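You operate a simulated robot arm through the tools that you are given. There is no shell and no other tool. Be economical: measure what you need, move in short steps, check, and stop when the job is done.

Carry out the task below with a simulated robot arm. There is one attempt and no reset: what you move stays moved.

JOB
Put the black dust cap from the top of the front bench on the second shelf from the bottom of the wall rack and the white dust cap on the filling table top. Take the chock from the second shelf from the bottom of the wall rack and leave it on the drip dish. Take the sample glass from the top of the can bench and put it on top of the dial thermometer. Turn the volume knob to 20 ml. Do these in any order. Set down upright: dust cap, chock, sample glass.

It is judged by the outcome, as a careful person would: the job done as asked, and still so three seconds after it is handed in. It fails if anything else is knocked over, pushed out of place, dropped, spilled or broken. Lids that push on must go on centred and level and be pressed home; caps that screw on are set level and turned clockwise until they are tight.

ROBOT AND FRAMES
A 7-joint arm with a two-finger gripper on a trunk, on a base that drives. Base frame: it is fixed to the floor where the robot stands at the start and does not move with it; the origin is under the middle of the robot, x ahead of it, y to its left, z up; the surface under the hand at the start is at about z = 760. Units: mm, rad, N and s.
With the tool pointing down near the work surface it reaches from about 100 to 600 mm from the robot's upright axis, wherever it stands. Its first joint turns from -2.496 to 2.496 rad. Places, roughly: chock (8x7x9 cm) [2400, 1300, 800]; dial thermometer [-7750, 6000, 750]; drip dish (11x11x3 cm) [2200, 1300, 800]; dust cap [500, -250, 750]; filling table top [-400, 2100, 400]; sample glass (7x7x8 cm) [-7600, 6500, 800]; second shelf of the wall rack [2500, 2400, 800]; volume knob [-7500, 10400, 900]. Payload 1.47 kg.
The TCP is the grasp point between the finger pads, 16 mm short of the fingertips. In the tool frame z runs along the fingers and y along their closing line. The gripper opens to 87 mm. The gripper's body begins 55 mm behind the TCP.
Orientation is told as [roll, pitch, yaw] about the base's x, y, z axes, in that order, counted from this pose: with the fingers straight down and closing along the base's y, the tool's x points along the base's -x, its y along +y and its z along -z.

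CONTROLS
- The arm moves only by the tool play_rows. Its argument "motion" is a list of rows, each an object (a shift or turn left out is 0, a gripper value left out holds the last) with "xyz": the shift along the tool's x, y, z in cm, a list of three; "angular": the turn, a rotation vector about the tool's x, y, z in rad, a list of three; "grip": the opening in per cent of the stroke, from 0 (shut) to 100 (fully open). In form: [{"xyz": [tx, ty, tz], "angular": [ax, ay, az], "grip": grip}, ...]. A call has 1 to 10 rows; each row shifts and turns the commanded pose from where the row before left it, along the tool's axes as they then stand. A row lasts 0.2 s, in which the tool goes at most 50 mm and 0.15 rad; a call with a longer step from one row to the next is refused whole, and so is a gripper value outside its range. Where a pose cannot be reached the arm comes as near as it can. A force on the tool above 40 N (or 10 N above the force at the start of the call, whichever is more), or a blocked arm, ends the call early, and 0.2 s more pass. The fingers move at their own pace (about 45 mm/s each) and stop on an object; they squeeze with about 28 N. The grip force told is the motor's: it shows also when the fingers shut on nothing. Time passes only in rows, and 0.2 s behind the last, so rows that do not move let the fingers close. It gives the time, the measured TCP pose, the force on the tool (base axes), the opening and the grip force at its end, in the units of the frame above (readings bear some noise), with the torque about the TCP (base axes, N m) and any sound that the robot's microphone picked up.
- Cameras (640 x 400 px; columns grow to the right, rows downward): "scene" is now at [108, -56.5, 1442]; the picture's right is [-0.83, -0.56, 0.00], its down [-0.47, 0.69, -0.55] and it looks along [0.31, -0.45, -0.84] (base axes); focal length 280 px, centre (320, 200). "wrist" rides on the gripper at [73, 12, -90] in the tool frame; the picture's right is [-0.16, 0.99, 0.00], its down [-0.72, -0.12, -0.68] and it looks along [-0.67, -0.11, 0.73] (tool axes); focal length 247 px, centre (320, 200). There is no depth. A picture from a camera that has moved, and an enlarged one, comes with that camera's place and axes in the base frame and with its lens.
- capture(camera): a new picture of that camera. It takes no simulated time.
- lift_body(by): slides the trunk up (or, below 0, down) by that many mm; the arm and the scene camera ride with it, the base frame stays. It gives what a move gives, with no picture.
- steer(legs): drives the robot by 1 to 6 legs, each [ahead, left, turn to the left] in mm, mm and rad, along the robot's own axes; the way and the turn of a leg run together, so that a leg with both is an arc; at most 1500 mm and 3.142 rad a leg. The arm and the cameras ride along, it lands a little off, and it stops where it bumps. It gives what a move gives.
- aim_head(pan, tilt): turns the head with the scene camera to pan (to the left, within 1.501 rad either way) and tilt (down, from -0.506 to 1.204), counted from straight ahead of the robot. It gives what a move gives.
- close_up(camera, box): a new picture of the part [left, top, right, bottom] of that camera's present view, enlarged. It takes no simulated time.
- job_done(): hands the job in; it is judged then, once.

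Go step by step. Nothing tells you exact positions but the pictures and the camera data: compare them with the known pose of the tool, close in by small moves and look again before you grip or let go. The budget is 165 turns and 120 pictures, counting those below and the enlarged ones. Unless the task says otherwise, let go and move clear before handing in, and close with one line.

The tools are called after ">>>" as a command line: name --argument value ..., lists and objects as JSON in quotes. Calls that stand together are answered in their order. play_rows: Moves the arm, as the interface text tells. Its arguments: {"type":"object","properties":{"motion":{"type":"array","items":{"type":"object","properties":{"xyz":{"type":"array","items":{"type":"number"}},"angular":{"type":"array","items":{"type":"number"}},"grip":{"type":"number"}}}}},"required":["motion"]} The other tools are called the same way: lift_body (by) slides the trunk up or down; steer (legs) drives the base; aim_head (pan, tilt) turns the head that bears the scene camera; capture (camera) takes a picture; close_up (camera, box) takes an enlarged picture of a part of a camera's view; job_done () hands the job in.

At the start:

```text
time_s: 0.0
tcp_pos: [390.5, -186.3, 1045.1]
tcp_rot: [-0.001, 0.001, 0.001]
contact_force: [0.9, 0.3, 0.6]
torque: [-0.01, 0.0, -0.02]
finger_gap: 87.3
gripper_force: 0.1
trunk travel left (down, up): [-795.0, 445.0]
robot x, y, heading: [0.5, 1.5, -0.0]
head pan, tilt: [-0.232, 1.065]
```

scene: 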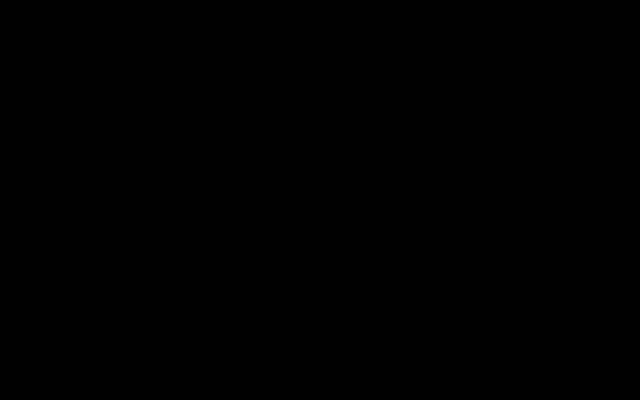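
wrist: 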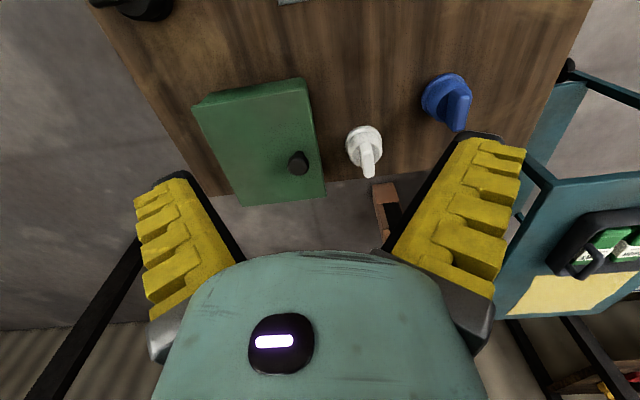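

The scene picture is black; I see the front bench in the wrist picture. I'll take another scene picture with the head turned.

>>> aim_head --pan 0 --tilt 0.5

>>> capture --camera "scene"

>>> capture --camera "wrist"

```text
time_s: 1.0
tcp_pos: [389.9, -186.5, 1044.8]
tcp_rot: [0.0, 0.001, 0.002]
contact_force: [0.2, -0.7, -0.5]
torque: [0.01, -0.03, -0.05]
finger_gap: 87.3
gripper_force: 0.1
trunk travel left (down, up): [-795.0, 445.0]
robot x, y, heading: [2.7, -0.7, -0.003]
head pan, tilt: [0.0, 0.499]
```

```text
117 pictures are left
camera scene: at [110.8, -61.3, 1448.8], right [-0.83, -0.56, 0.0], down [-0.44, 0.65, -0.62], along [0.35, -0.52, -0.78], focal length 280 px, centre (320, 200)
```

scene: 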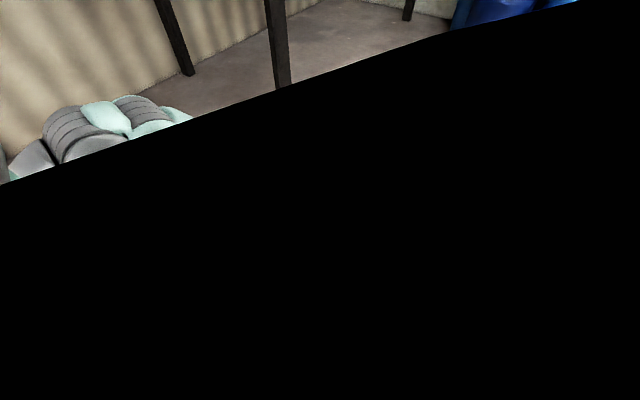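

```text
116 pictures are left
camera wrist: at [317.7, -174.9, 1133.8], right [0.16, 0.99, 0.0], down [0.72, -0.12, 0.68], along [0.67, -0.11, -0.73], focal length 247 px, centre (320, 200)
```

wrist: 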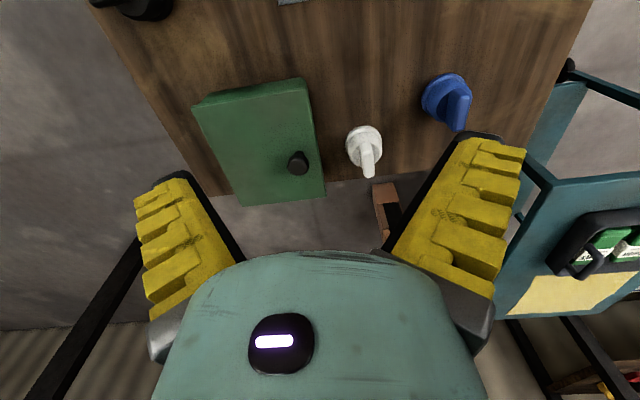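

The wrist view shows the bench with white and blue caps, a green box with a black knob and a black thing at the edge. The scene camera is odd; I'll test how it responds to the head.

>>> aim_head --pan 0.8 --tilt 0.2

>>> capture --camera "scene"

```text
time_s: 2.1
tcp_pos: [390.9, -185.8, 1045.2]
tcp_rot: [0.0, 0.001, 0.0]
contact_force: [-1.1, 0.8, -0.2]
torque: [0.05, -0.01, -0.03]
finger_gap: 87.0
gripper_force: 0.0
trunk travel left (down, up): [-795.0, 445.0]
robot x, y, heading: [-2.0, 1.2, 0.002]
head pan, tilt: [0.799, 0.201]
```

```text
115 pictures are left
camera scene: at [121.8, -75.3, 1502.3], right [-0.82, -0.57, 0.0], down [-0.16, 0.23, -0.96], along [0.55, -0.79, -0.28], focal length 280 px, centre (320, 200)
```

scene: 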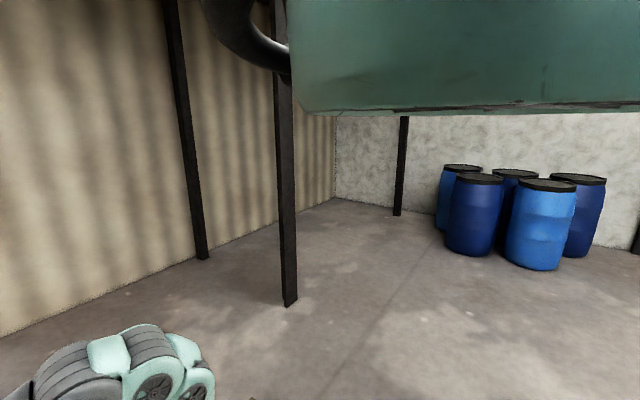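

The camera's heading hasn't followed the pan. I'll try again with a different aim.

>>> aim_head --pan 0.8 --tilt 0.6

>>> capture --camera "scene"

```text
time_s: 3.0
tcp_pos: [390.5, -187.4, 1045.4]
tcp_rot: [-0.001, -0.003, -0.002]
contact_force: [0.5, -0.2, 0.3]
torque: [0.0, -0.01, 0.0]
finger_gap: 86.8
gripper_force: 0.1
trunk travel left (down, up): [-795.0, 445.0]
robot x, y, heading: [-3.1, -0.9, 0.0]
head pan, tilt: [0.799, 0.6]
```

```text
114 pictures are left
camera scene: at [119.2, -73.6, 1480.8], right [-0.83, -0.56, 0.0], down [-0.28, 0.41, -0.87], along [0.49, -0.72, -0.5], focal length 280 px, centre (320, 200)
```

scene: 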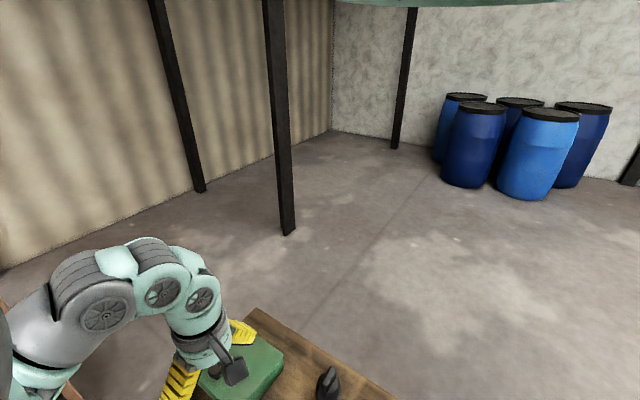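

>>> aim_head --pan 1.5 --tilt 0.6

>>> capture --camera "scene"

```text
time_s: 4.0
tcp_pos: [390.2, -186.9, 1045.1]
tcp_rot: [0.0, 0.0, 0.0]
contact_force: [0.4, 0.0, -0.3]
torque: [-0.01, -0.03, -0.02]
finger_gap: 86.8
gripper_force: 0.0
trunk travel left (down, up): [-795.0, 445.0]
robot x, y, heading: [-1.3, -4.0, -0.005]
head pan, tilt: [1.499, 0.6]
```

```text
113 pictures are left
camera scene: at [119.2, -73.4, 1479.8], right [-0.83, -0.56, 0.0], down [-0.28, 0.42, -0.86], along [0.48, -0.71, -0.5], focal length 280 px, centre (320, 200)
```

scene: 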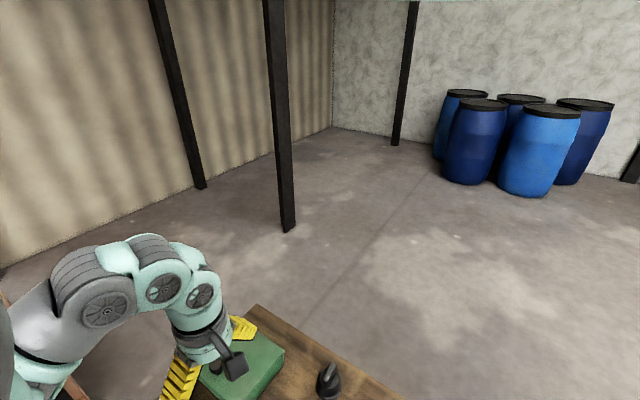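

The pan is stuck (camera always looks ~56° to the right), only the tilt works. I'll rely mostly on the wrist camera; first look at the black thing near [310,-380].

>>> play_rows --motion '[{"xyz": [3, -4, 0]}, {"xyz": [3, -4, 0]}, {"xyz": [3, -4, 0]}, {"xyz": [3, -4, 0]}, {"xyz": [0, -2, 0]}]'

>>> capture --camera "wrist"

```text
time_s: 5.2
tcp_pos: [270.4, -367.9, 1044.8]
tcp_rot: [-0.002, -0.001, 0.0]
contact_force: [-0.3, 0.0, 0.1]
torque: [0.0, 0.0, 0.0]
finger_gap: 86.8
gripper_force: 0.1
trunk travel left (down, up): [-795.0, 445.0]
robot x, y, heading: [-1.8, -4.3, -0.002]
head pan, tilt: [1.499, 0.6]
```

```text
112 pictures are left
camera wrist: at [197.1, -355.6, 1133.3], right [0.16, 0.99, 0.0], down [0.72, -0.12, 0.68], along [0.67, -0.11, -0.73], focal length 247 px, centre (320, 200)
```

wrist: 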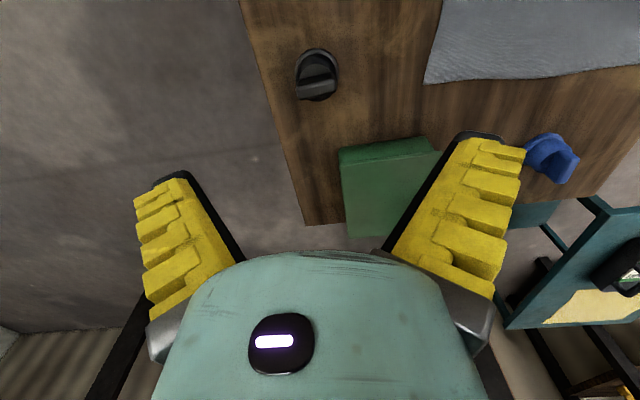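

>>> close_up --camera "wrist" --box '[270, 30, 370, 110]'

```text
5.00 times, centred on (320, 70) of wrist
camera zoom: at [197.1, -355.6, 1133.3], right [0.16, 0.99, 0.0], down [0.72, -0.12, 0.68], along [0.67, -0.11, -0.73], focal length 1235 px, centre (320, 850)
```

zoom: 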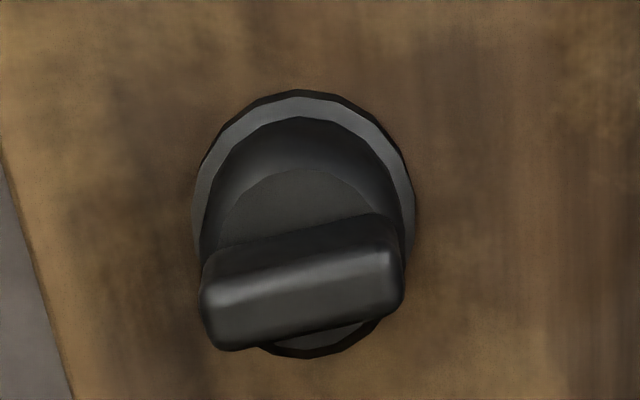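

Black cap is at about [302,-378], with an upright bar along y about 40 mm high. I'll turn the gripper so it closes along x and come down above it.

>>> play_rows --motion '[{"xyz": [-3.2, -1, 1], "angular": [0, 0, 0]}, {"xyz": [0, 0, 1], "angular": [0, 0, 0.15]}, {"xyz": [0, 0, 1], "angular": [0, 0, 0.15]}, {"xyz": [0, 0, 1], "angular": [0, 0, 0.15]}, {"xyz": [0, 0, 1], "angular": [0, 0, 0.15]}, {"xyz": [0, 0, 1], "angular": [0, 0, 0.15]}, {"xyz": [0, 0, 1], "angular": [0, 0, 0.15]}, {"xyz": [0, 0, 1], "angular": [0, 0, 0.15]}, {"xyz": [0, 0, 1], "angular": [0, 0, 0.15]}, {"xyz": [0, 0, 1], "angular": [0, 0, 0.15]}]'

>>> play_rows --motion '[{"angular": [0, 0, 0.11]}, {"angular": [0, 0, 0.11]}, {"xyz": [0, 0, 1]}]'

>>> capture --camera "wrist"

>>> aim_head --pan 0 --tilt 0.75

>>> capture --camera "scene"

```text
time_s: 7.5
tcp_pos: [302.4, -375.9, 947.0]
tcp_rot: [-0.001, -0.001, -1.353]
contact_force: [0.4, 0.0, 0.4]
torque: [0.01, 0.01, 0.0]
finger_gap: 87.1
gripper_force: 0.1
trunk travel left (down, up): [-795.0, 445.0]
robot x, y, heading: [-1.0, -0.7, -0.001]
head pan, tilt: [1.499, 0.6]
```

```text
time_s: 8.2
tcp_pos: [301.6, -376.0, 935.4]
tcp_rot: [0.001, 0.004, -1.571]
contact_force: [0.1, -0.1, 0.5]
torque: [0.01, 0.0, 0.01]
finger_gap: 86.9
gripper_force: 0.0
trunk travel left (down, up): [-795.0, 445.0]
robot x, y, heading: [-1.5, -0.9, -0.001]
head pan, tilt: [1.499, 0.6]
```

```text
110 pictures are left
camera wrist: at [314.1, -303.1, 1024.5], right [0.99, -0.16, 0.0], down [-0.12, -0.73, 0.68], along [-0.11, -0.67, -0.73], focal length 247 px, centre (320, 200)
```

wrist: 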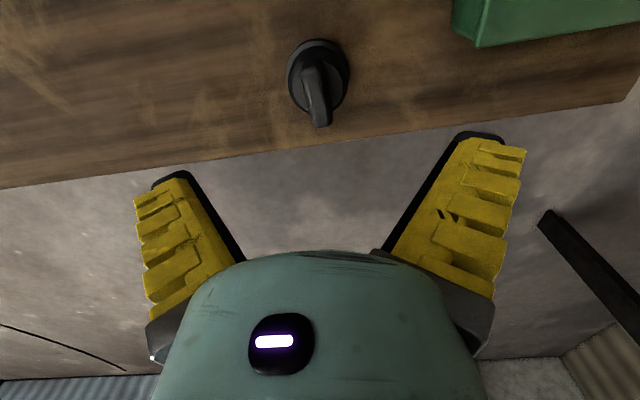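

```text
time_s: 9.8
tcp_pos: [301.1, -376.5, 935.5]
tcp_rot: [-0.002, 0.0, -1.57]
contact_force: [0.1, -0.5, -0.1]
torque: [0.0, 0.0, 0.05]
finger_gap: 87.2
gripper_force: 0.0
trunk travel left (down, up): [-795.0, 445.0]
robot x, y, heading: [2.6, 0.3, -0.005]
head pan, tilt: [0.0, 0.75]
```

```text
109 pictures are left
camera scene: at [116.6, -69.7, 1466.9], right [-0.83, -0.56, 0.0], down [-0.35, 0.52, -0.78], along [0.44, -0.65, -0.63], focal length 280 px, centre (320, 200)
```

scene: 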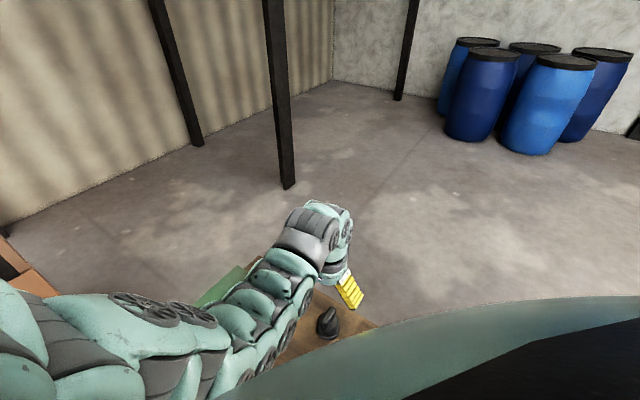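

>>> close_up --camera "wrist" --box '[270, 30, 370, 140]'

```text
3.64 times, centred on (320, 85) of wrist
camera zoom: at [313.8, -303.5, 1024.8], right [0.99, -0.16, 0.0], down [-0.12, -0.72, 0.68], along [-0.11, -0.67, -0.73], focal length 898 px, centre (320, 618)
```

zoom: 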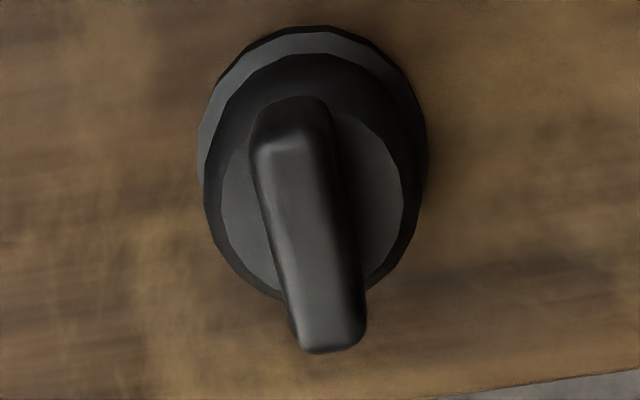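

Aligned over the bar. Going down to z≈795 and closing.

>>> play_rows --motion '[{"xyz": [0, 0, 3], "angular": [0, 0, -0.07]}, {"xyz": [0, 0, 4]}, {"xyz": [0, 0, 4]}, {"xyz": [0, 0, 3]}, {"grip": 5}, {}, {}, {}, {}, {}]'

>>> capture --camera "wrist"

```text
time_s: 12.1
tcp_pos: [301.2, -372.4, 838.3]
tcp_rot: [-0.002, 0.0, -1.499]
contact_force: [-2.8, 5.0, 16.3]
torque: [0.15, 0.08, -0.03]
finger_gap: 12.3
gripper_force: 28.3
out of reach, approached as far as the arm can: row 3, 4
trunk travel left (down, up): [-795.0, 445.0]
robot x, y, heading: [0.6, -2.8, -0.002]
head pan, tilt: [0.0, 0.75]
```

```text
107 pictures are left
camera wrist: at [308.7, -299.3, 927.3], right [1.0, -0.09, 0.0], down [-0.06, -0.73, 0.68], along [-0.06, -0.68, -0.73], focal length 247 px, centre (320, 200)
```

wrist: 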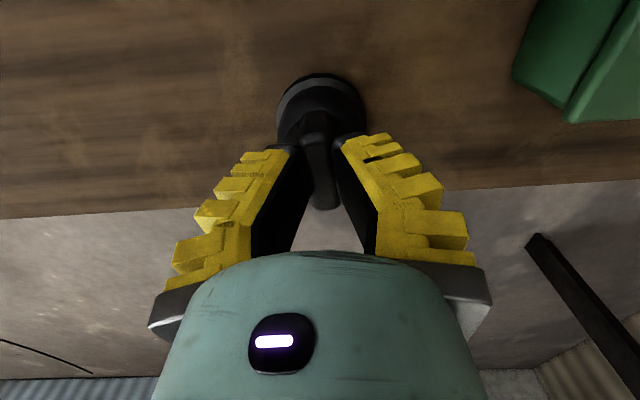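

The arm ran out of reach at z=838, though the fingers already touch the bar's top. I'll open, lower the trunk, and look again.

>>> play_rows --motion '[{"grip": 100}, {}, {}, {}]'

>>> lift_body --by -30

>>> capture --camera "wrist"

```text
time_s: 13.1
tcp_pos: [301.7, -372.7, 837.7]
tcp_rot: [-0.001, -0.001, -1.497]
contact_force: [-0.2, -0.6, -0.4]
torque: [-0.02, 0.0, -0.01]
finger_gap: 87.1
gripper_force: 0.0
trunk travel left (down, up): [-795.0, 445.0]
robot x, y, heading: [1.3, 0.4, -0.0]
head pan, tilt: [0.0, 0.75]
```

```text
time_s: 13.8
tcp_pos: [303.7, -372.3, 807.6]
tcp_rot: [0.0, -0.001, -1.498]
contact_force: [-0.4, -0.1, 0.5]
torque: [0.0, 0.0, 0.01]
finger_gap: 87.1
gripper_force: 0.1
trunk travel left (down, up): [-765.0, 475.0]
robot x, y, heading: [-0.5, -1.1, 0.003]
head pan, tilt: [0.0, 0.75]
```

```text
106 pictures are left
camera wrist: at [309.1, -299.2, 896.7], right [1.0, -0.09, 0.0], down [-0.06, -0.73, 0.68], along [-0.06, -0.68, -0.73], focal length 247 px, centre (320, 200)
```

wrist: 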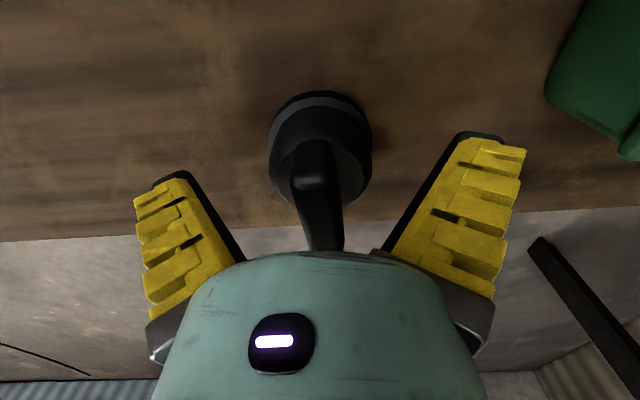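

>>> play_rows --motion '[{"xyz": [-0.7, 0, 0]}, {"xyz": [0, 0, 0.4], "grip": 100}, {"grip": 0}, {}, {}, {}, {}, {}]'

>>> capture --camera "wrist"

```text
time_s: 15.6
tcp_pos: [302.3, -375.0, 809.4]
tcp_rot: [0.0, -0.002, -1.5]
contact_force: [-1.3, 4.3, 15.9]
torque: [-0.27, 0.05, -0.06]
finger_gap: 44.5
gripper_force: 28.7
out of reach, approached as far as the arm can: row 1
trunk travel left (down, up): [-765.0, 475.0]
robot x, y, heading: [0.3, 3.7, -0.001]
head pan, tilt: [0.0, 0.75]
```

```text
105 pictures are left
camera wrist: at [309.0, -300.3, 897.9], right [1.0, -0.09, 0.0], down [-0.06, -0.73, 0.68], along [-0.06, -0.68, -0.73], focal length 247 px, centre (320, 200)
```

wrist: 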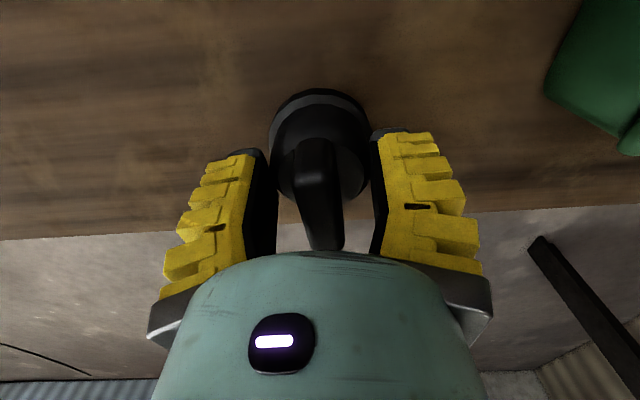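

The fingers met the cap's body, not the bar; the bar is higher. Open, go up ~18 mm, close on the bar.

>>> play_rows --motion '[{"grip": 100}, {}, {}, {"xyz": [0, 0, -1.7]}, {"grip": 0}, {}, {}, {}, {}, {}]'

>>> capture --camera "wrist"

```text
time_s: 17.8
tcp_pos: [302.5, -374.2, 824.7]
tcp_rot: [-0.001, 0.0, -1.499]
contact_force: [-1.8, 5.8, 13.1]
torque: [0.0, 0.02, -0.01]
finger_gap: 13.4
gripper_force: 28.4
trunk travel left (down, up): [-765.0, 475.0]
robot x, y, heading: [1.3, 2.2, 0.001]
head pan, tilt: [0.0, 0.75]
```

```text
104 pictures are left
camera wrist: at [308.6, -301.1, 913.8], right [1.0, -0.09, 0.0], down [-0.06, -0.73, 0.68], along [-0.06, -0.68, -0.73], focal length 247 px, centre (320, 200)
```

wrist: 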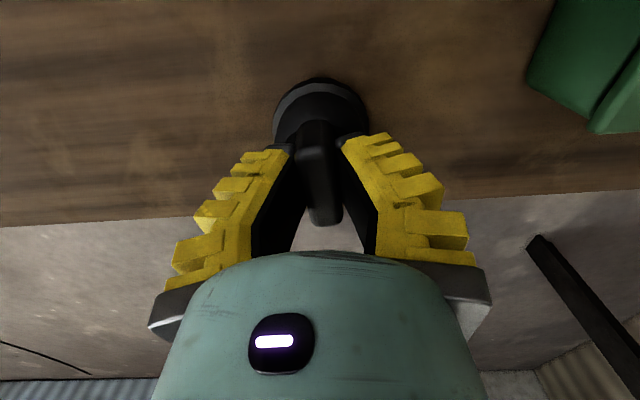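

>>> play_rows --motion '[{"xyz": [0, 0, -1]}, {"xyz": [0, 0, -3]}, {"xyz": [0, 0, -5]}, {"xyz": [0, 0, -5]}, {}]'

>>> capture --camera "wrist"

>>> capture --camera "scene"

```text
time_s: 19.0
tcp_pos: [302.7, -374.9, 963.0]
tcp_rot: [0.0, -0.001, -1.499]
contact_force: [0.7, -0.3, -0.5]
torque: [0.01, 0.02, 0.0]
finger_gap: 0.0
gripper_force: 27.9
trunk travel left (down, up): [-765.0, 475.0]
robot x, y, heading: [-1.8, 0.5, 0.002]
head pan, tilt: [0.0, 0.75]
```

```text
103 pictures are left
camera wrist: at [309.1, -301.2, 1052.6], right [1.0, -0.08, 0.0], down [-0.06, -0.73, 0.68], along [-0.06, -0.68, -0.73], focal length 247 px, centre (320, 200)
```

wrist: 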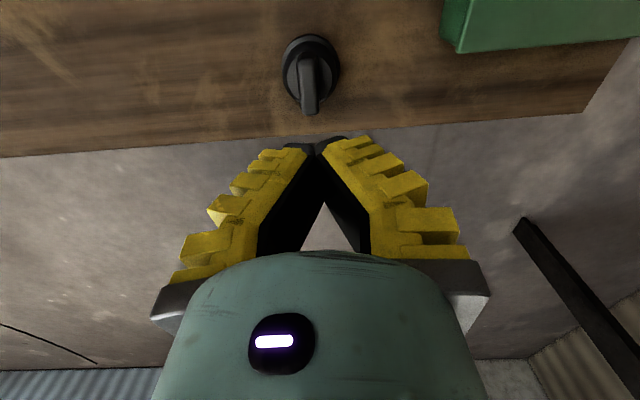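

```text
102 pictures are left
camera scene: at [115.3, -67.4, 1431.1], right [-0.83, -0.56, 0.0], down [-0.38, 0.56, -0.74], along [0.41, -0.61, -0.68], focal length 280 px, centre (320, 200)
```

scene: 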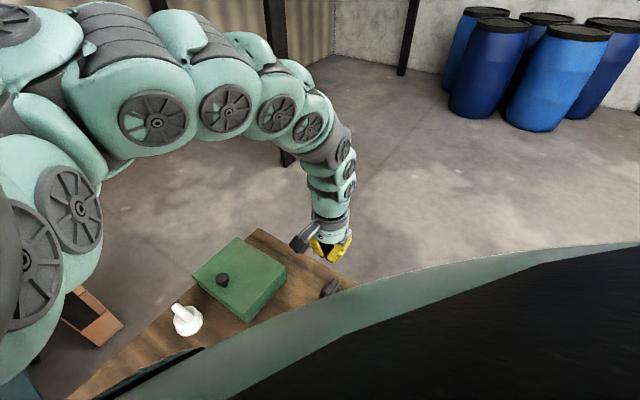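

The gripper slipped off the tapered bar top; the cap stands still in place. I'll lower the trunk more, open a little and go down until the tips nearly touch the plateau, then grip lower on the bar.

>>> lift_body --by -80

>>> play_rows --motion '[{"xyz": [-0.6, 0, 0], "grip": 45}, {"xyz": [0, 0, 2.0]}, {"xyz": [0, 0, 2.0]}, {}, {}]'

>>> close_up --camera "wrist" --box '[240, 50, 400, 250]'

```text
time_s: 20.2
tcp_pos: [300.9, -375.4, 883.9]
tcp_rot: [0.001, -0.001, -1.499]
contact_force: [0.3, 0.2, 0.0]
torque: [0.05, -0.01, 0.03]
finger_gap: 0.0
gripper_force: 28.0
trunk travel left (down, up): [-685.0, 555.0]
robot x, y, heading: [-0.3, -2.8, -0.002]
head pan, tilt: [0.0, 0.75]
```

```text
time_s: 21.4
tcp_pos: [301.4, -382.6, 843.5]
tcp_rot: [0.0, 0.0, -1.499]
contact_force: [0.1, 0.1, -0.7]
torque: [-0.01, -0.01, -0.02]
finger_gap: 44.8
gripper_force: 4.2
trunk travel left (down, up): [-685.0, 555.0]
robot x, y, heading: [2.4, 2.3, 0.002]
head pan, tilt: [0.0, 0.75]
```

```text
2.00 times, centred on (320, 150) of wrist
camera zoom: at [307.9, -308.7, 932.4], right [1.0, -0.09, 0.0], down [-0.06, -0.73, 0.68], along [-0.06, -0.68, -0.73], focal length 494 px, centre (320, 300)
```

zoom: 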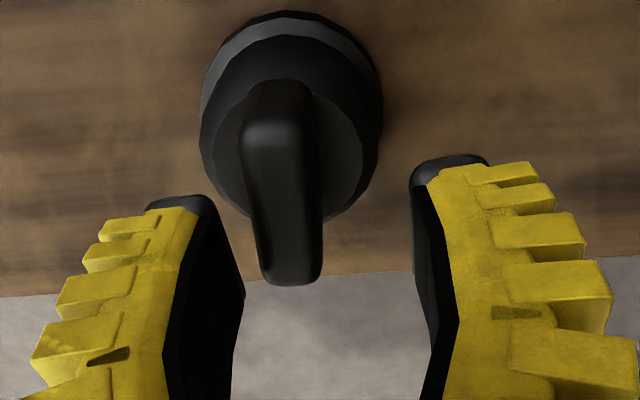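

>>> play_rows --motion '[{"xyz": [0.6, -0.9, 0], "angular": [0, 0, 0.06], "grip": 45}, {"xyz": [0, 0, 2.0]}, {"xyz": [0, 0, 0.7]}, {}]'

>>> close_up --camera "wrist" --box '[240, 70, 400, 270]'

```text
time_s: 22.4
tcp_pos: [293.3, -375.5, 816.9]
tcp_rot: [-0.001, 0.001, -1.559]
contact_force: [-0.5, 0.3, 0.0]
torque: [-0.03, 0.02, -0.01]
finger_gap: 44.8
gripper_force: 4.6
trunk travel left (down, up): [-685.0, 555.0]
robot x, y, heading: [-2.6, -0.3, 0.0]
head pan, tilt: [0.0, 0.75]
```

```text
2.00 times, centred on (320, 170) of wrist
camera zoom: at [304.2, -302.5, 905.1], right [0.99, -0.15, 0.0], down [-0.11, -0.73, 0.68], along [-0.1, -0.67, -0.73], focal length 494 px, centre (320, 260)
```

zoom: 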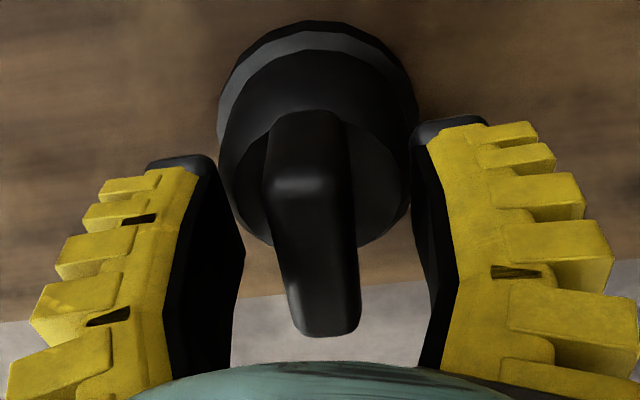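

>>> play_rows --motion '[{"grip": 0}, {}, {}, {}, {}]'

```text
time_s: 23.6
tcp_pos: [293.3, -375.6, 815.5]
tcp_rot: [0.0, 0.0, -1.558]
contact_force: [-3.6, 4.1, 14.2]
torque: [0.13, 0.05, 0.0]
finger_gap: 14.1
gripper_force: 28.3
trunk travel left (down, up): [-685.0, 555.0]
robot x, y, heading: [2.2, 2.6, 0.003]
head pan, tilt: [0.0, 0.75]
```

>>> play_rows --motion '[{"xyz": [0, 0, -0.3]}, {"xyz": [0, 0, -0.3]}, {"xyz": [0, 0, -0.3]}, {}]'

>>> close_up --camera "wrist" --box '[240, 70, 400, 270]'

```text
time_s: 24.6
tcp_pos: [292.7, -375.6, 825.6]
tcp_rot: [0.0, -0.002, -1.556]
contact_force: [-0.2, 0.2, -1.0]
torque: [-0.02, 0.02, 0.0]
finger_gap: 7.5
gripper_force: 28.1
trunk travel left (down, up): [-685.0, 555.0]
robot x, y, heading: [-0.3, 1.2, 0.0]
head pan, tilt: [0.0, 0.75]
```

```text
2.00 times, centred on (320, 170) of wrist
camera zoom: at [304.3, -302.3, 914.4], right [0.99, -0.14, 0.0], down [-0.11, -0.73, 0.68], along [-0.1, -0.67, -0.73], focal length 494 px, centre (320, 260)
```

zoom: 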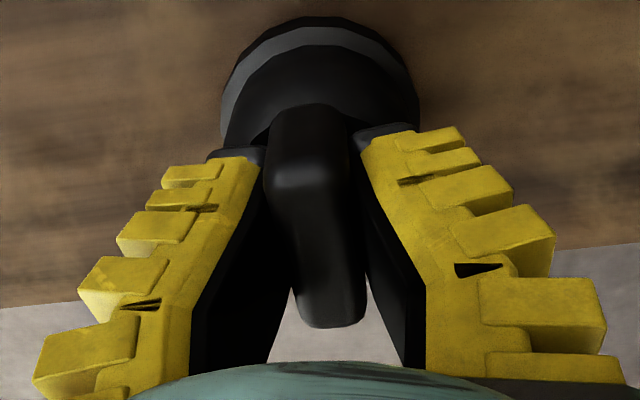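

The bar is tapered and slips out. I'll grip the cap by its skirt instead: open wide and go down to z≈783.

>>> play_rows --motion '[{"grip": 100}, {}, {}, {"xyz": [0, 0, 2.0]}, {"xyz": [0, 0, 2.0]}, {}]'

>>> close_up --camera "wrist" --box '[200, 70, 440, 250]'

```text
time_s: 26.0
tcp_pos: [293.6, -374.3, 785.3]
tcp_rot: [0.002, -0.001, -1.559]
contact_force: [0.5, 0.0, 0.2]
torque: [-0.01, 0.02, 0.02]
finger_gap: 87.2
gripper_force: 0.1
trunk travel left (down, up): [-685.0, 555.0]
robot x, y, heading: [-0.8, 2.1, 0.001]
head pan, tilt: [0.0, 0.75]
```

```text
2.22 times, centred on (320, 160) of wrist
camera zoom: at [304.0, -302.0, 874.2], right [0.99, -0.15, 0.0], down [-0.11, -0.72, 0.68], along [-0.1, -0.67, -0.73], focal length 549 px, centre (320, 289)
```

zoom: 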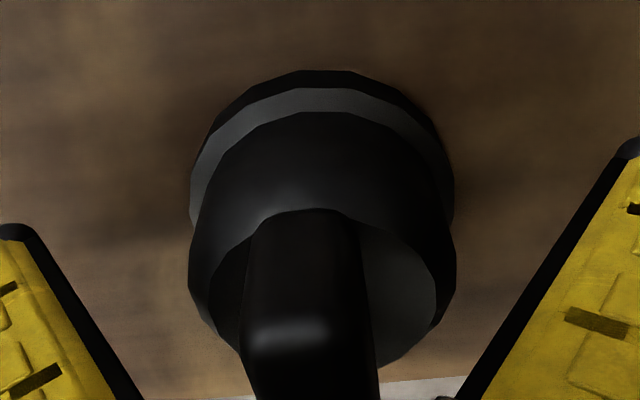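

>>> play_rows --motion '[{"grip": 0}, {}, {}, {}]'

>>> close_up --camera "wrist" --box '[200, 70, 440, 250]'

```text
time_s: 27.0
tcp_pos: [292.8, -373.9, 785.4]
tcp_rot: [0.0, -0.001, -1.559]
contact_force: [-0.3, 0.4, 3.6]
torque: [0.14, 0.01, 0.05]
finger_gap: 50.0
gripper_force: 27.7
trunk travel left (down, up): [-685.0, 555.0]
robot x, y, heading: [-0.9, -4.2, 0.002]
head pan, tilt: [0.0, 0.75]
```

```text
2.22 times, centred on (320, 160) of wrist
camera zoom: at [303.6, -301.9, 874.4], right [0.99, -0.15, 0.0], down [-0.11, -0.72, 0.68], along [-0.1, -0.67, -0.73], focal length 549 px, centre (320, 289)
```

zoom: 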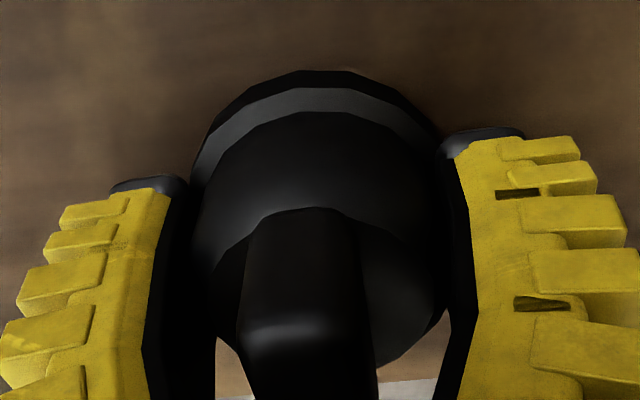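

>>> play_rows --motion '[{"xyz": [0, 0, -0.5]}, {"xyz": [0, 0, -0.5]}, {"xyz": [0, 0, -2]}, {"xyz": [0, 0, -3]}, {"xyz": [0, 0, -5]}, {}]'

>>> capture --camera "wrist"

```text
time_s: 28.4
tcp_pos: [295.1, -374.8, 895.2]
tcp_rot: [0.001, 0.001, -1.559]
contact_force: [-0.5, -0.1, -1.1]
torque: [-0.05, -0.04, 0.01]
finger_gap: 49.5
gripper_force: 27.7
trunk travel left (down, up): [-685.0, 555.0]
robot x, y, heading: [-0.6, 3.1, 0.003]
head pan, tilt: [0.0, 0.75]
```

```text
96 pictures are left
camera wrist: at [305.5, -302.6, 985.3], right [0.99, -0.15, 0.0], down [-0.11, -0.73, 0.68], along [-0.1, -0.67, -0.73], focal length 247 px, centre (320, 200)
```

wrist: 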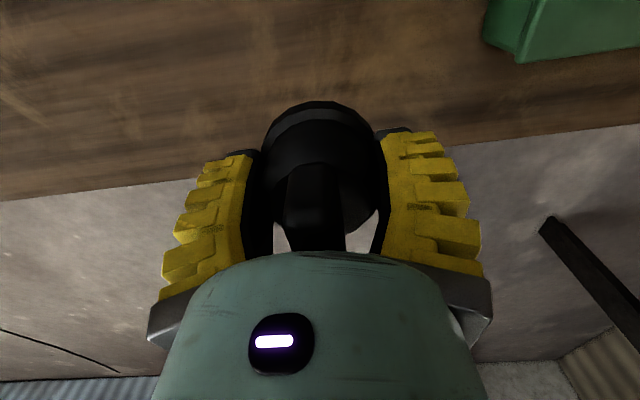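

Cap lifted. I'll raise the trunk, bring the arm in front of me, back off the bench and turn to look at the rack side.

>>> lift_body --by 150

>>> play_rows --motion '[{"xyz": [5, 0, 0]}, {"xyz": [5, 0, 0]}, {"xyz": [5, 0, 0]}, {"xyz": [5, 0, 0]}, {"xyz": [5, 0, 0]}, {"xyz": [5, 0, 0]}, {"xyz": [5, 1, 0]}, {}]'

>>> steer --legs '[[-500, 0, 0], [0, 0, 1.57]]'

>>> aim_head --pan 0 --tilt 0.45

>>> capture --camera "scene"

>>> capture --camera "wrist"

```text
time_s: 30.1
tcp_pos: [294.0, -376.9, 1045.1]
tcp_rot: [-0.001, 0.002, -1.559]
contact_force: [-0.6, -0.2, -0.5]
torque: [-0.04, 0.01, -0.03]
finger_gap: 49.4
gripper_force: 28.2
trunk travel left (down, up): [-835.0, 405.0]
robot x, y, heading: [-2.0, -5.1, 0.002]
head pan, tilt: [0.0, 0.75]
```

```text
refused: row 7 steps farther than a row can; nothing moved
```

```text
time_s: 36.8
tcp_pos: [-111.8, 284.7, 1047.4]
tcp_rot: [-0.001, 0.0, -0.014]
contact_force: [0.7, 0.3, -0.4]
torque: [0.0, 0.02, 0.03]
finger_gap: 49.2
gripper_force: 27.5
trunk travel left (down, up): [-835.0, 405.0]
robot x, y, heading: [-497.5, -0.7, 1.543]
head pan, tilt: [0.0, 0.75]
```

```text
time_s: 37.6
tcp_pos: [-112.0, 286.0, 1046.1]
tcp_rot: [0.002, 0.0, -0.013]
contact_force: [0.5, -0.6, -0.4]
torque: [0.01, -0.01, -0.01]
finger_gap: 49.1
gripper_force: 28.0
trunk travel left (down, up): [-835.0, 405.0]
robot x, y, heading: [-493.3, -2.9, 1.545]
head pan, tilt: [0.0, 0.45]
```

```text
95 pictures are left
camera scene: at [-420.1, 120.6, 1518.9], right [0.54, -0.84, 0.0], down [-0.43, -0.28, -0.86], along [0.72, 0.46, -0.51], focal length 280 px, centre (320, 200)
```

scene: 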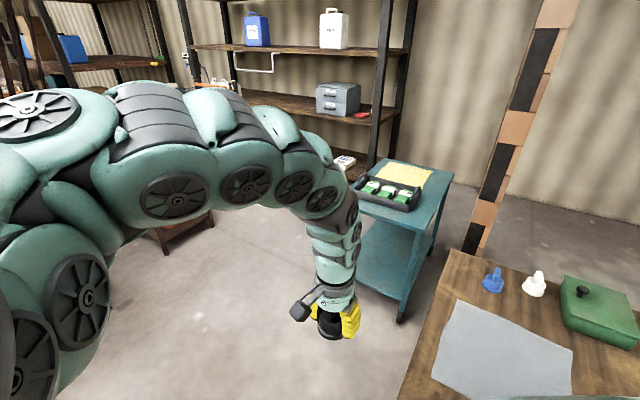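

```text
94 pictures are left
camera wrist: at [-184.8, 297.9, 1135.6], right [0.17, 0.99, 0.0], down [0.72, -0.12, 0.68], along [0.67, -0.12, -0.73], focal length 247 px, centre (320, 200)
```

wrist: 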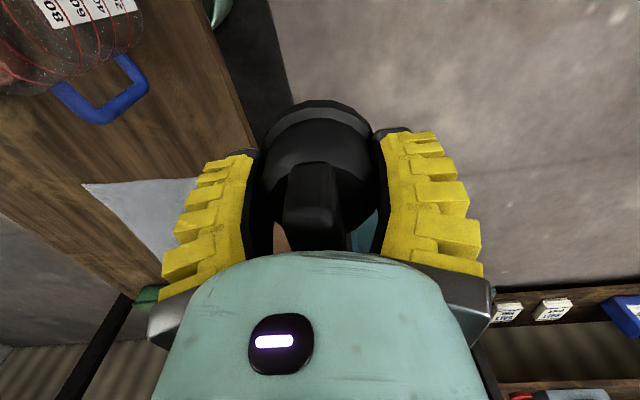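

The rack is behind the teal cart; my own arm blocks the view. I'll swing the arm to the left front.

>>> play_rows --motion '[{"xyz": [5, 0, 0]}, {"xyz": [5, 0, 0]}, {"xyz": [5, 0, 0]}, {"xyz": [5, 0, 0]}, {"xyz": [5, 0, 0]}, {"xyz": [5, 0, 0]}, {"xyz": [5, 0, 0]}, {"xyz": [5, 0, 0]}, {"xyz": [5, 0, 0]}, {"xyz": [5, 0, 0]}]'

>>> aim_head --pan 0 --tilt 0.3

>>> capture --camera "scene"

```text
time_s: 39.8
tcp_pos: [-117.7, 303.0, 1045.5]
tcp_rot: [-0.001, -0.002, -0.014]
contact_force: [1.0, 0.3, -0.1]
torque: [0.03, 0.02, -0.01]
finger_gap: 49.0
gripper_force: 27.8
out of reach, approached as far as the arm can: row 1, 2, 3, 4, 5, 6, 7, 8, 9, 10
trunk travel left (down, up): [-835.0, 405.0]
robot x, y, heading: [-498.6, -2.8, 1.551]
head pan, tilt: [0.0, 0.45]
```

```text
time_s: 40.5
tcp_pos: [-117.1, 304.0, 1044.8]
tcp_rot: [-0.001, 0.0, -0.012]
contact_force: [0.4, -0.4, 0.0]
torque: [0.03, 0.01, 0.01]
finger_gap: 49.2
gripper_force: 27.8
trunk travel left (down, up): [-835.0, 405.0]
robot x, y, heading: [-492.5, 3.0, 1.543]
head pan, tilt: [0.0, 0.3]
```

```text
93 pictures are left
camera scene: at [-418.1, 122.4, 1532.5], right [0.54, -0.84, 0.0], down [-0.32, -0.21, -0.92], along [0.78, 0.5, -0.38], focal length 280 px, centre (320, 200)
```

scene: 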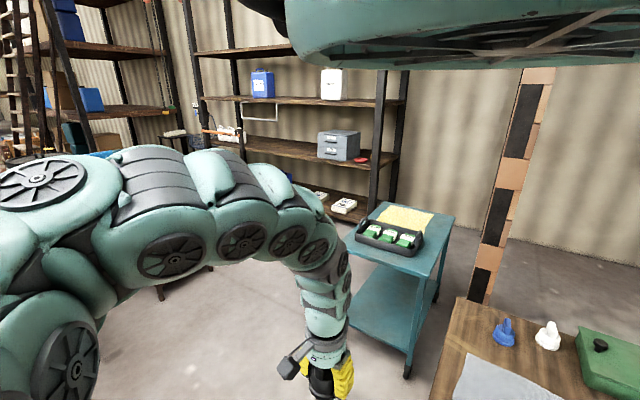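

The wrist turn blocks that move; I'll first turn the wrist back to neutral.

>>> play_rows --motion '[{"angular": [0, 0, -0.15]}, {"angular": [0, 0, -0.15]}, {"angular": [0, 0, -0.15]}, {"angular": [0, 0, -0.15]}, {"angular": [0, 0, -0.15]}, {"angular": [0, 0, -0.15]}, {"angular": [0, 0, -0.15]}, {"angular": [0, 0, -0.15]}, {"angular": [0, 0, -0.15]}, {"angular": [0, 0, -0.15]}]'

>>> play_rows --motion '[{"xyz": [0, 5, 0]}, {"xyz": [0, 5, 0]}, {"xyz": [0, 5, 0]}, {"xyz": [0, 5, 0]}, {"xyz": [0, 5, 0]}, {"xyz": [0, 5, 0]}, {"xyz": [0, 5, 0]}, {"xyz": [0, 5, 0]}, {"xyz": [0, 5, 0]}, {"xyz": [0, 5, 0]}]'

>>> capture --camera "scene"

```text
time_s: 42.7
tcp_pos: [-116.9, 302.5, 1045.2]
tcp_rot: [0.0, 0.0, 1.487]
contact_force: [-0.3, -0.4, -0.3]
torque: [0.01, -0.03, 0.02]
finger_gap: 49.1
gripper_force: 27.7
trunk travel left (down, up): [-835.0, 405.0]
robot x, y, heading: [-494.6, 1.7, 1.545]
head pan, tilt: [0.0, 0.3]
```

```text
time_s: 44.9
tcp_pos: [-116.4, 303.6, 1044.2]
tcp_rot: [-0.001, 0.0, 1.486]
contact_force: [-0.1, -0.5, -0.9]
torque: [-0.03, 0.02, 0.0]
finger_gap: 49.0
gripper_force: 28.1
out of reach, approached as far as the arm can: row 1, 2, 3, 4, 5, 6, 7, 8, 9, 10
trunk travel left (down, up): [-835.0, 405.0]
robot x, y, heading: [-495.3, -1.5, 1.548]
head pan, tilt: [0.0, 0.3]
```

```text
92 pictures are left
camera scene: at [-417.9, 122.7, 1536.3], right [0.54, -0.84, 0.0], down [-0.29, -0.19, -0.94], along [0.79, 0.51, -0.34], focal length 280 px, centre (320, 200)
```

scene: 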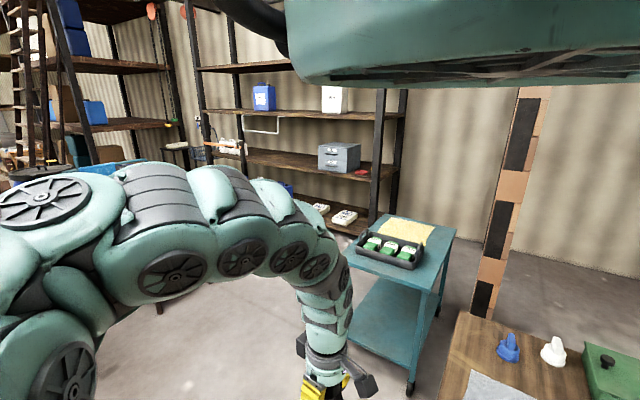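

The arm is stuck in that direction; I'll try moving outward, and up, in small steps.

>>> play_rows --motion '[{"xyz": [-3, 0, 0]}, {"xyz": [-3, 0, 0]}, {"xyz": [-3, 0, -3]}]'

>>> play_rows --motion '[{"xyz": [0, 3, 0]}, {"xyz": [0, 3, 0]}, {"xyz": [0, 3, 0]}]'

```text
time_s: 45.7
tcp_pos: [-110.7, 390.9, 1075.5]
tcp_rot: [0.0, -0.001, 1.483]
contact_force: [1.4, 0.3, -0.3]
torque: [0.03, 0.04, 0.0]
finger_gap: 49.0
gripper_force: 28.4
trunk travel left (down, up): [-835.0, 405.0]
robot x, y, heading: [-496.7, 1.4, 1.544]
head pan, tilt: [0.0, 0.3]
```

```text
time_s: 46.5
tcp_pos: [-153.4, 414.4, 1044.5]
tcp_rot: [0.003, 0.001, 1.487]
contact_force: [0.6, -1.0, -0.2]
torque: [0.03, 0.0, -0.03]
finger_gap: 49.1
gripper_force: 28.4
out of reach, approached as far as the arm can: row 1, 2, 3
trunk travel left (down, up): [-835.0, 405.0]
robot x, y, heading: [-494.4, 1.4, 1.543]
head pan, tilt: [0.0, 0.3]
```

>>> play_rows --motion '[{"xyz": [-4, 0, -4]}, {"xyz": [-4, 0, -3]}, {"xyz": [0, 3, 0]}, {"xyz": [0, 3, 0]}, {"xyz": [0, 3, 0]}, {"xyz": [0, 3, 0]}, {"xyz": [0, 3, 0]}]'

>>> capture --camera "scene"

```text
refused: row 1 steps farther than a row can; nothing moved
```

```text
91 pictures are left
camera scene: at [-417.8, 123.2, 1540.7], right [0.55, -0.84, 0.0], down [-0.25, -0.16, -0.95], along [0.8, 0.52, -0.3], focal length 280 px, centre (320, 200)
```

scene: 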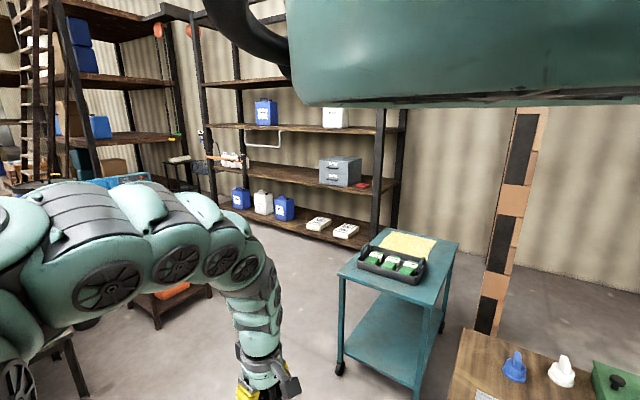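

The rack with the grey case is around x≈2000-2500, y≈1000-3000; a red flat thing is at its right end on the second shelf. I'll free the arm by going outward and up first.

>>> play_rows --motion '[{"xyz": [-3, 0, -3]}, {"xyz": [-3, 0, -3]}, {"xyz": [-2, 2, -2]}, {"xyz": [0, 4, 0]}, {"xyz": [0, 4, 0]}, {"xyz": [0, 4, 0]}, {"xyz": [0, 4, 0]}, {"xyz": [0, 4, 0]}, {"xyz": [0, 4, 0]}, {"xyz": [0, 4, 0]}]'

>>> play_rows --motion '[{"xyz": [0, 4, 0]}, {"xyz": [0, 4, 0]}, {"xyz": [0, 4, 0]}]'

```text
time_s: 48.7
tcp_pos: [-369.3, 605.4, 1048.1]
tcp_rot: [-0.001, 0.002, 1.484]
contact_force: [0.0, -0.4, -0.1]
torque: [-0.01, 0.01, -0.04]
finger_gap: 49.1
gripper_force: 28.2
out of reach, approached as far as the arm can: row 1, 3, 4, 5, 6, 7, 8, 9, 10
trunk travel left (down, up): [-835.0, 405.0]
robot x, y, heading: [-495.0, 0.1, 1.543]
head pan, tilt: [0.0, 0.3]
```

```text
time_s: 49.5
tcp_pos: [-484.7, 622.4, 1045.1]
tcp_rot: [0.0, 0.001, 1.486]
contact_force: [1.0, 0.3, -1.1]
torque: [0.0, 0.04, -0.02]
finger_gap: 49.2
gripper_force: 27.2
out of reach, approached as far as the arm can: row 1, 2
trunk travel left (down, up): [-835.0, 405.0]
robot x, y, heading: [-491.1, -0.1, 1.543]
head pan, tilt: [0.0, 0.3]
```

>>> play_rows --motion '[{"xyz": [4, 0, 0.5]}, {"xyz": [4, 0, 0.5]}, {"xyz": [4, 0, 0]}, {"xyz": [4, 0, 0]}, {"xyz": [4, 0, 0]}, {"xyz": [4, 0, 0]}, {"xyz": [4, 0, 0]}]'

>>> capture --camera "scene"

```text
time_s: 51.1
tcp_pos: [-488.0, 621.7, 1044.3]
tcp_rot: [0.0, 0.003, 1.484]
contact_force: [-0.9, 0.3, -0.1]
torque: [-0.02, 0.0, 0.01]
finger_gap: 48.9
gripper_force: 28.2
out of reach, approached as far as the arm can: row 1, 2, 3, 4, 5, 6, 7
trunk travel left (down, up): [-835.0, 405.0]
robot x, y, heading: [-496.2, 3.4, 1.546]
head pan, tilt: [0.0, 0.3]
```

```text
90 pictures are left
camera scene: at [-417.8, 123.2, 1541.4], right [0.55, -0.84, 0.0], down [-0.24, -0.16, -0.96], along [0.8, 0.52, -0.29], focal length 280 px, centre (320, 200)
```

scene: 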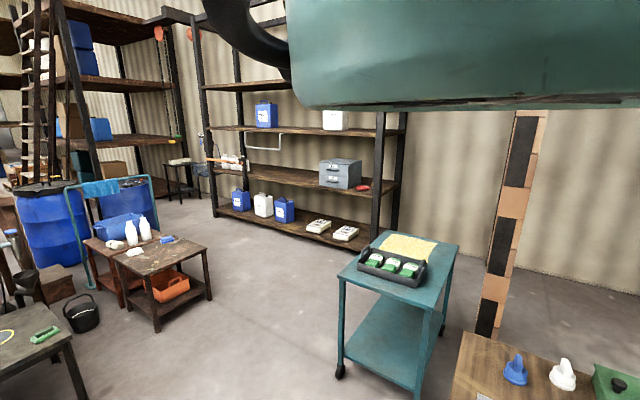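

>>> close_up --camera "scene" --box '[200, 120, 420, 250]'

>>> close_up --camera "scene" --box '[0, 140, 230, 400]'

```text
2.91 times, centred on (310, 185) of scene
camera zoom: at [-417.8, 123.2, 1541.4], right [0.55, -0.84, 0.0], down [-0.24, -0.16, -0.96], along [0.8, 0.52, -0.29], focal length 814 px, centre (349, 244)
```

zoom: 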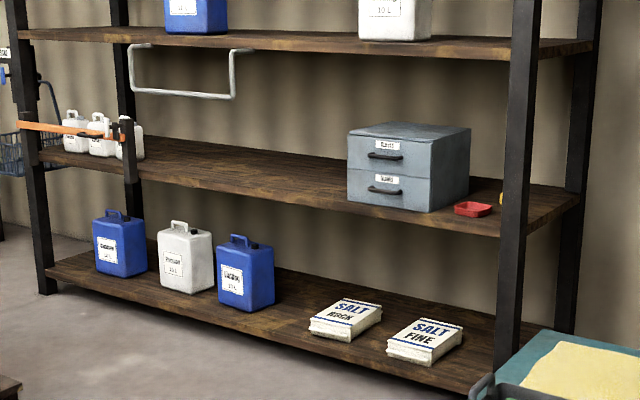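

```text
1.54 times, centred on (115, 270) of scene
camera zoom: at [-417.8, 123.2, 1541.4], right [0.55, -0.84, 0.0], down [-0.24, -0.16, -0.96], along [0.8, 0.52, -0.29], focal length 430 px, centre (635, 92)
```

zoom: 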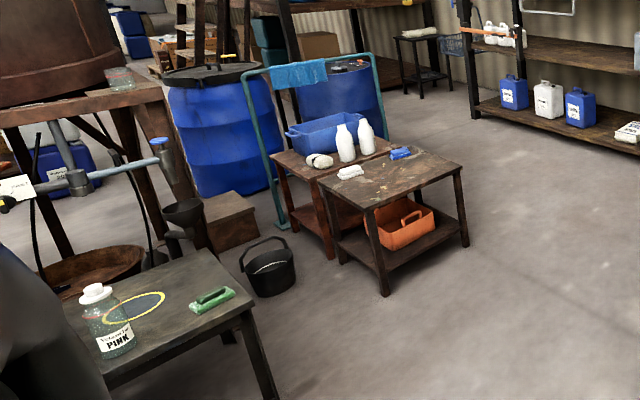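

Now the way is clear: dish (red) and chock (yellow) are at the right end of the second shelf (z≈800, front edge x≈1960-2000). I'll drive between cart and tables to face the rack near y≈2250.

>>> steer --legs '[[800, 0, 0], [0, 0, -1.545], [0, 550, 0], [1000, 0, 0], [800, 0, 0], [0, 850, 0]]'

>>> capture --camera "wrist"

>>> capture --camera "scene"

```text
time_s: 74.6
tcp_pos: [1928.4, 2224.0, 1044.4]
tcp_rot: [-0.001, 0.001, -0.049]
contact_force: [-0.3, -0.6, -0.1]
torque: [0.01, 0.03, -0.02]
finger_gap: 48.9
gripper_force: 28.3
trunk travel left (down, up): [-835.0, 405.0]
robot x, y, heading: [1308.0, 2212.8, 0.012]
head pan, tilt: [0.0, 0.3]
```

```text
87 pictures are left
camera wrist: at [1856.5, 2238.8, 1133.4], right [0.21, 0.98, 0.0], down [0.72, -0.15, 0.68], along [0.66, -0.14, -0.73], focal length 247 px, centre (320, 200)
```

wrist: 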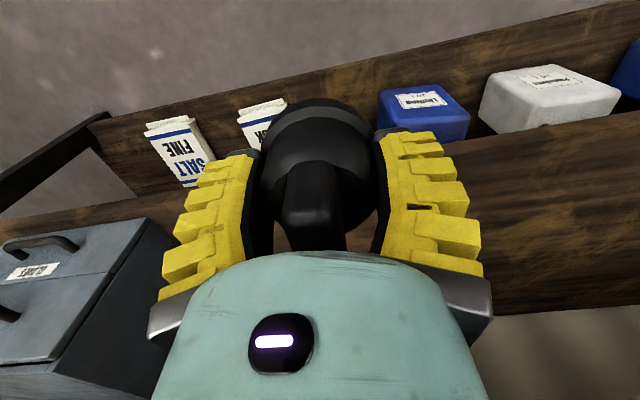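

```text
86 pictures are left
camera scene: at [1429.9, 2135.8, 1541.4], right [-0.82, -0.58, 0.0], down [-0.17, 0.24, -0.96], along [0.55, -0.78, -0.29], focal length 280 px, centre (320, 200)
```

scene: 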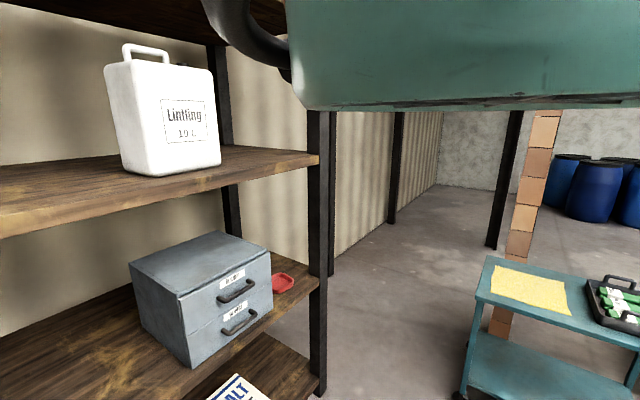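

The second shelf's front edge is near x≈2100, free around y≈2200. I'll lower the trunk a bit and drive forward so the cap hangs over the shelf.

>>> lift_body --by -140

>>> steer --legs '[[270, 0, 0]]'

>>> capture --camera "wrist"

```text
time_s: 76.3
tcp_pos: [1928.6, 2223.8, 905.0]
tcp_rot: [0.001, 0.001, -0.049]
contact_force: [-0.4, -0.8, -0.3]
torque: [0.03, 0.02, 0.0]
finger_gap: 48.6
gripper_force: 28.8
trunk travel left (down, up): [-695.0, 545.0]
robot x, y, heading: [1306.6, 2210.9, 0.008]
head pan, tilt: [0.0, 0.3]
```

```text
time_s: 77.5
tcp_pos: [1994.8, 2215.1, 895.4]
tcp_rot: [0.006, 0.015, -0.066]
contact_force: [0.4, -0.3, -0.4]
torque: [0.0, 0.02, 0.04]
finger_gap: 48.8
gripper_force: 28.6
trunk travel left (down, up): [-695.0, 545.0]
robot x, y, heading: [1390.8, 2211.7, 0.004]
head pan, tilt: [0.0, 0.3]
stopped in leg 1: the robot was blocked; the commanded pose is now the measured one
```

```text
85 pictures are left
camera wrist: at [1924.6, 2230.1, 984.9], right [0.22, 0.98, 0.0], down [0.72, -0.17, 0.67], along [0.65, -0.14, -0.74], focal length 247 px, centre (320, 200)
```

wrist: 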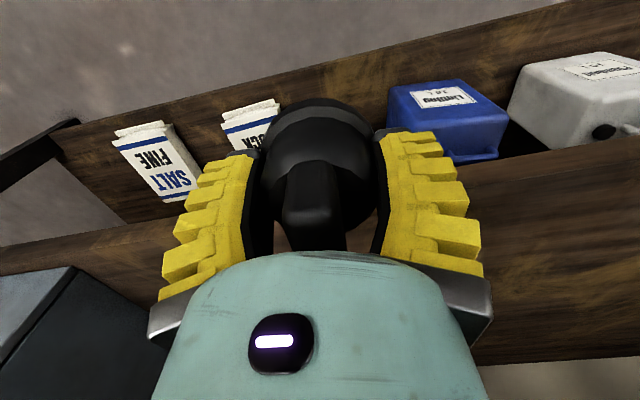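

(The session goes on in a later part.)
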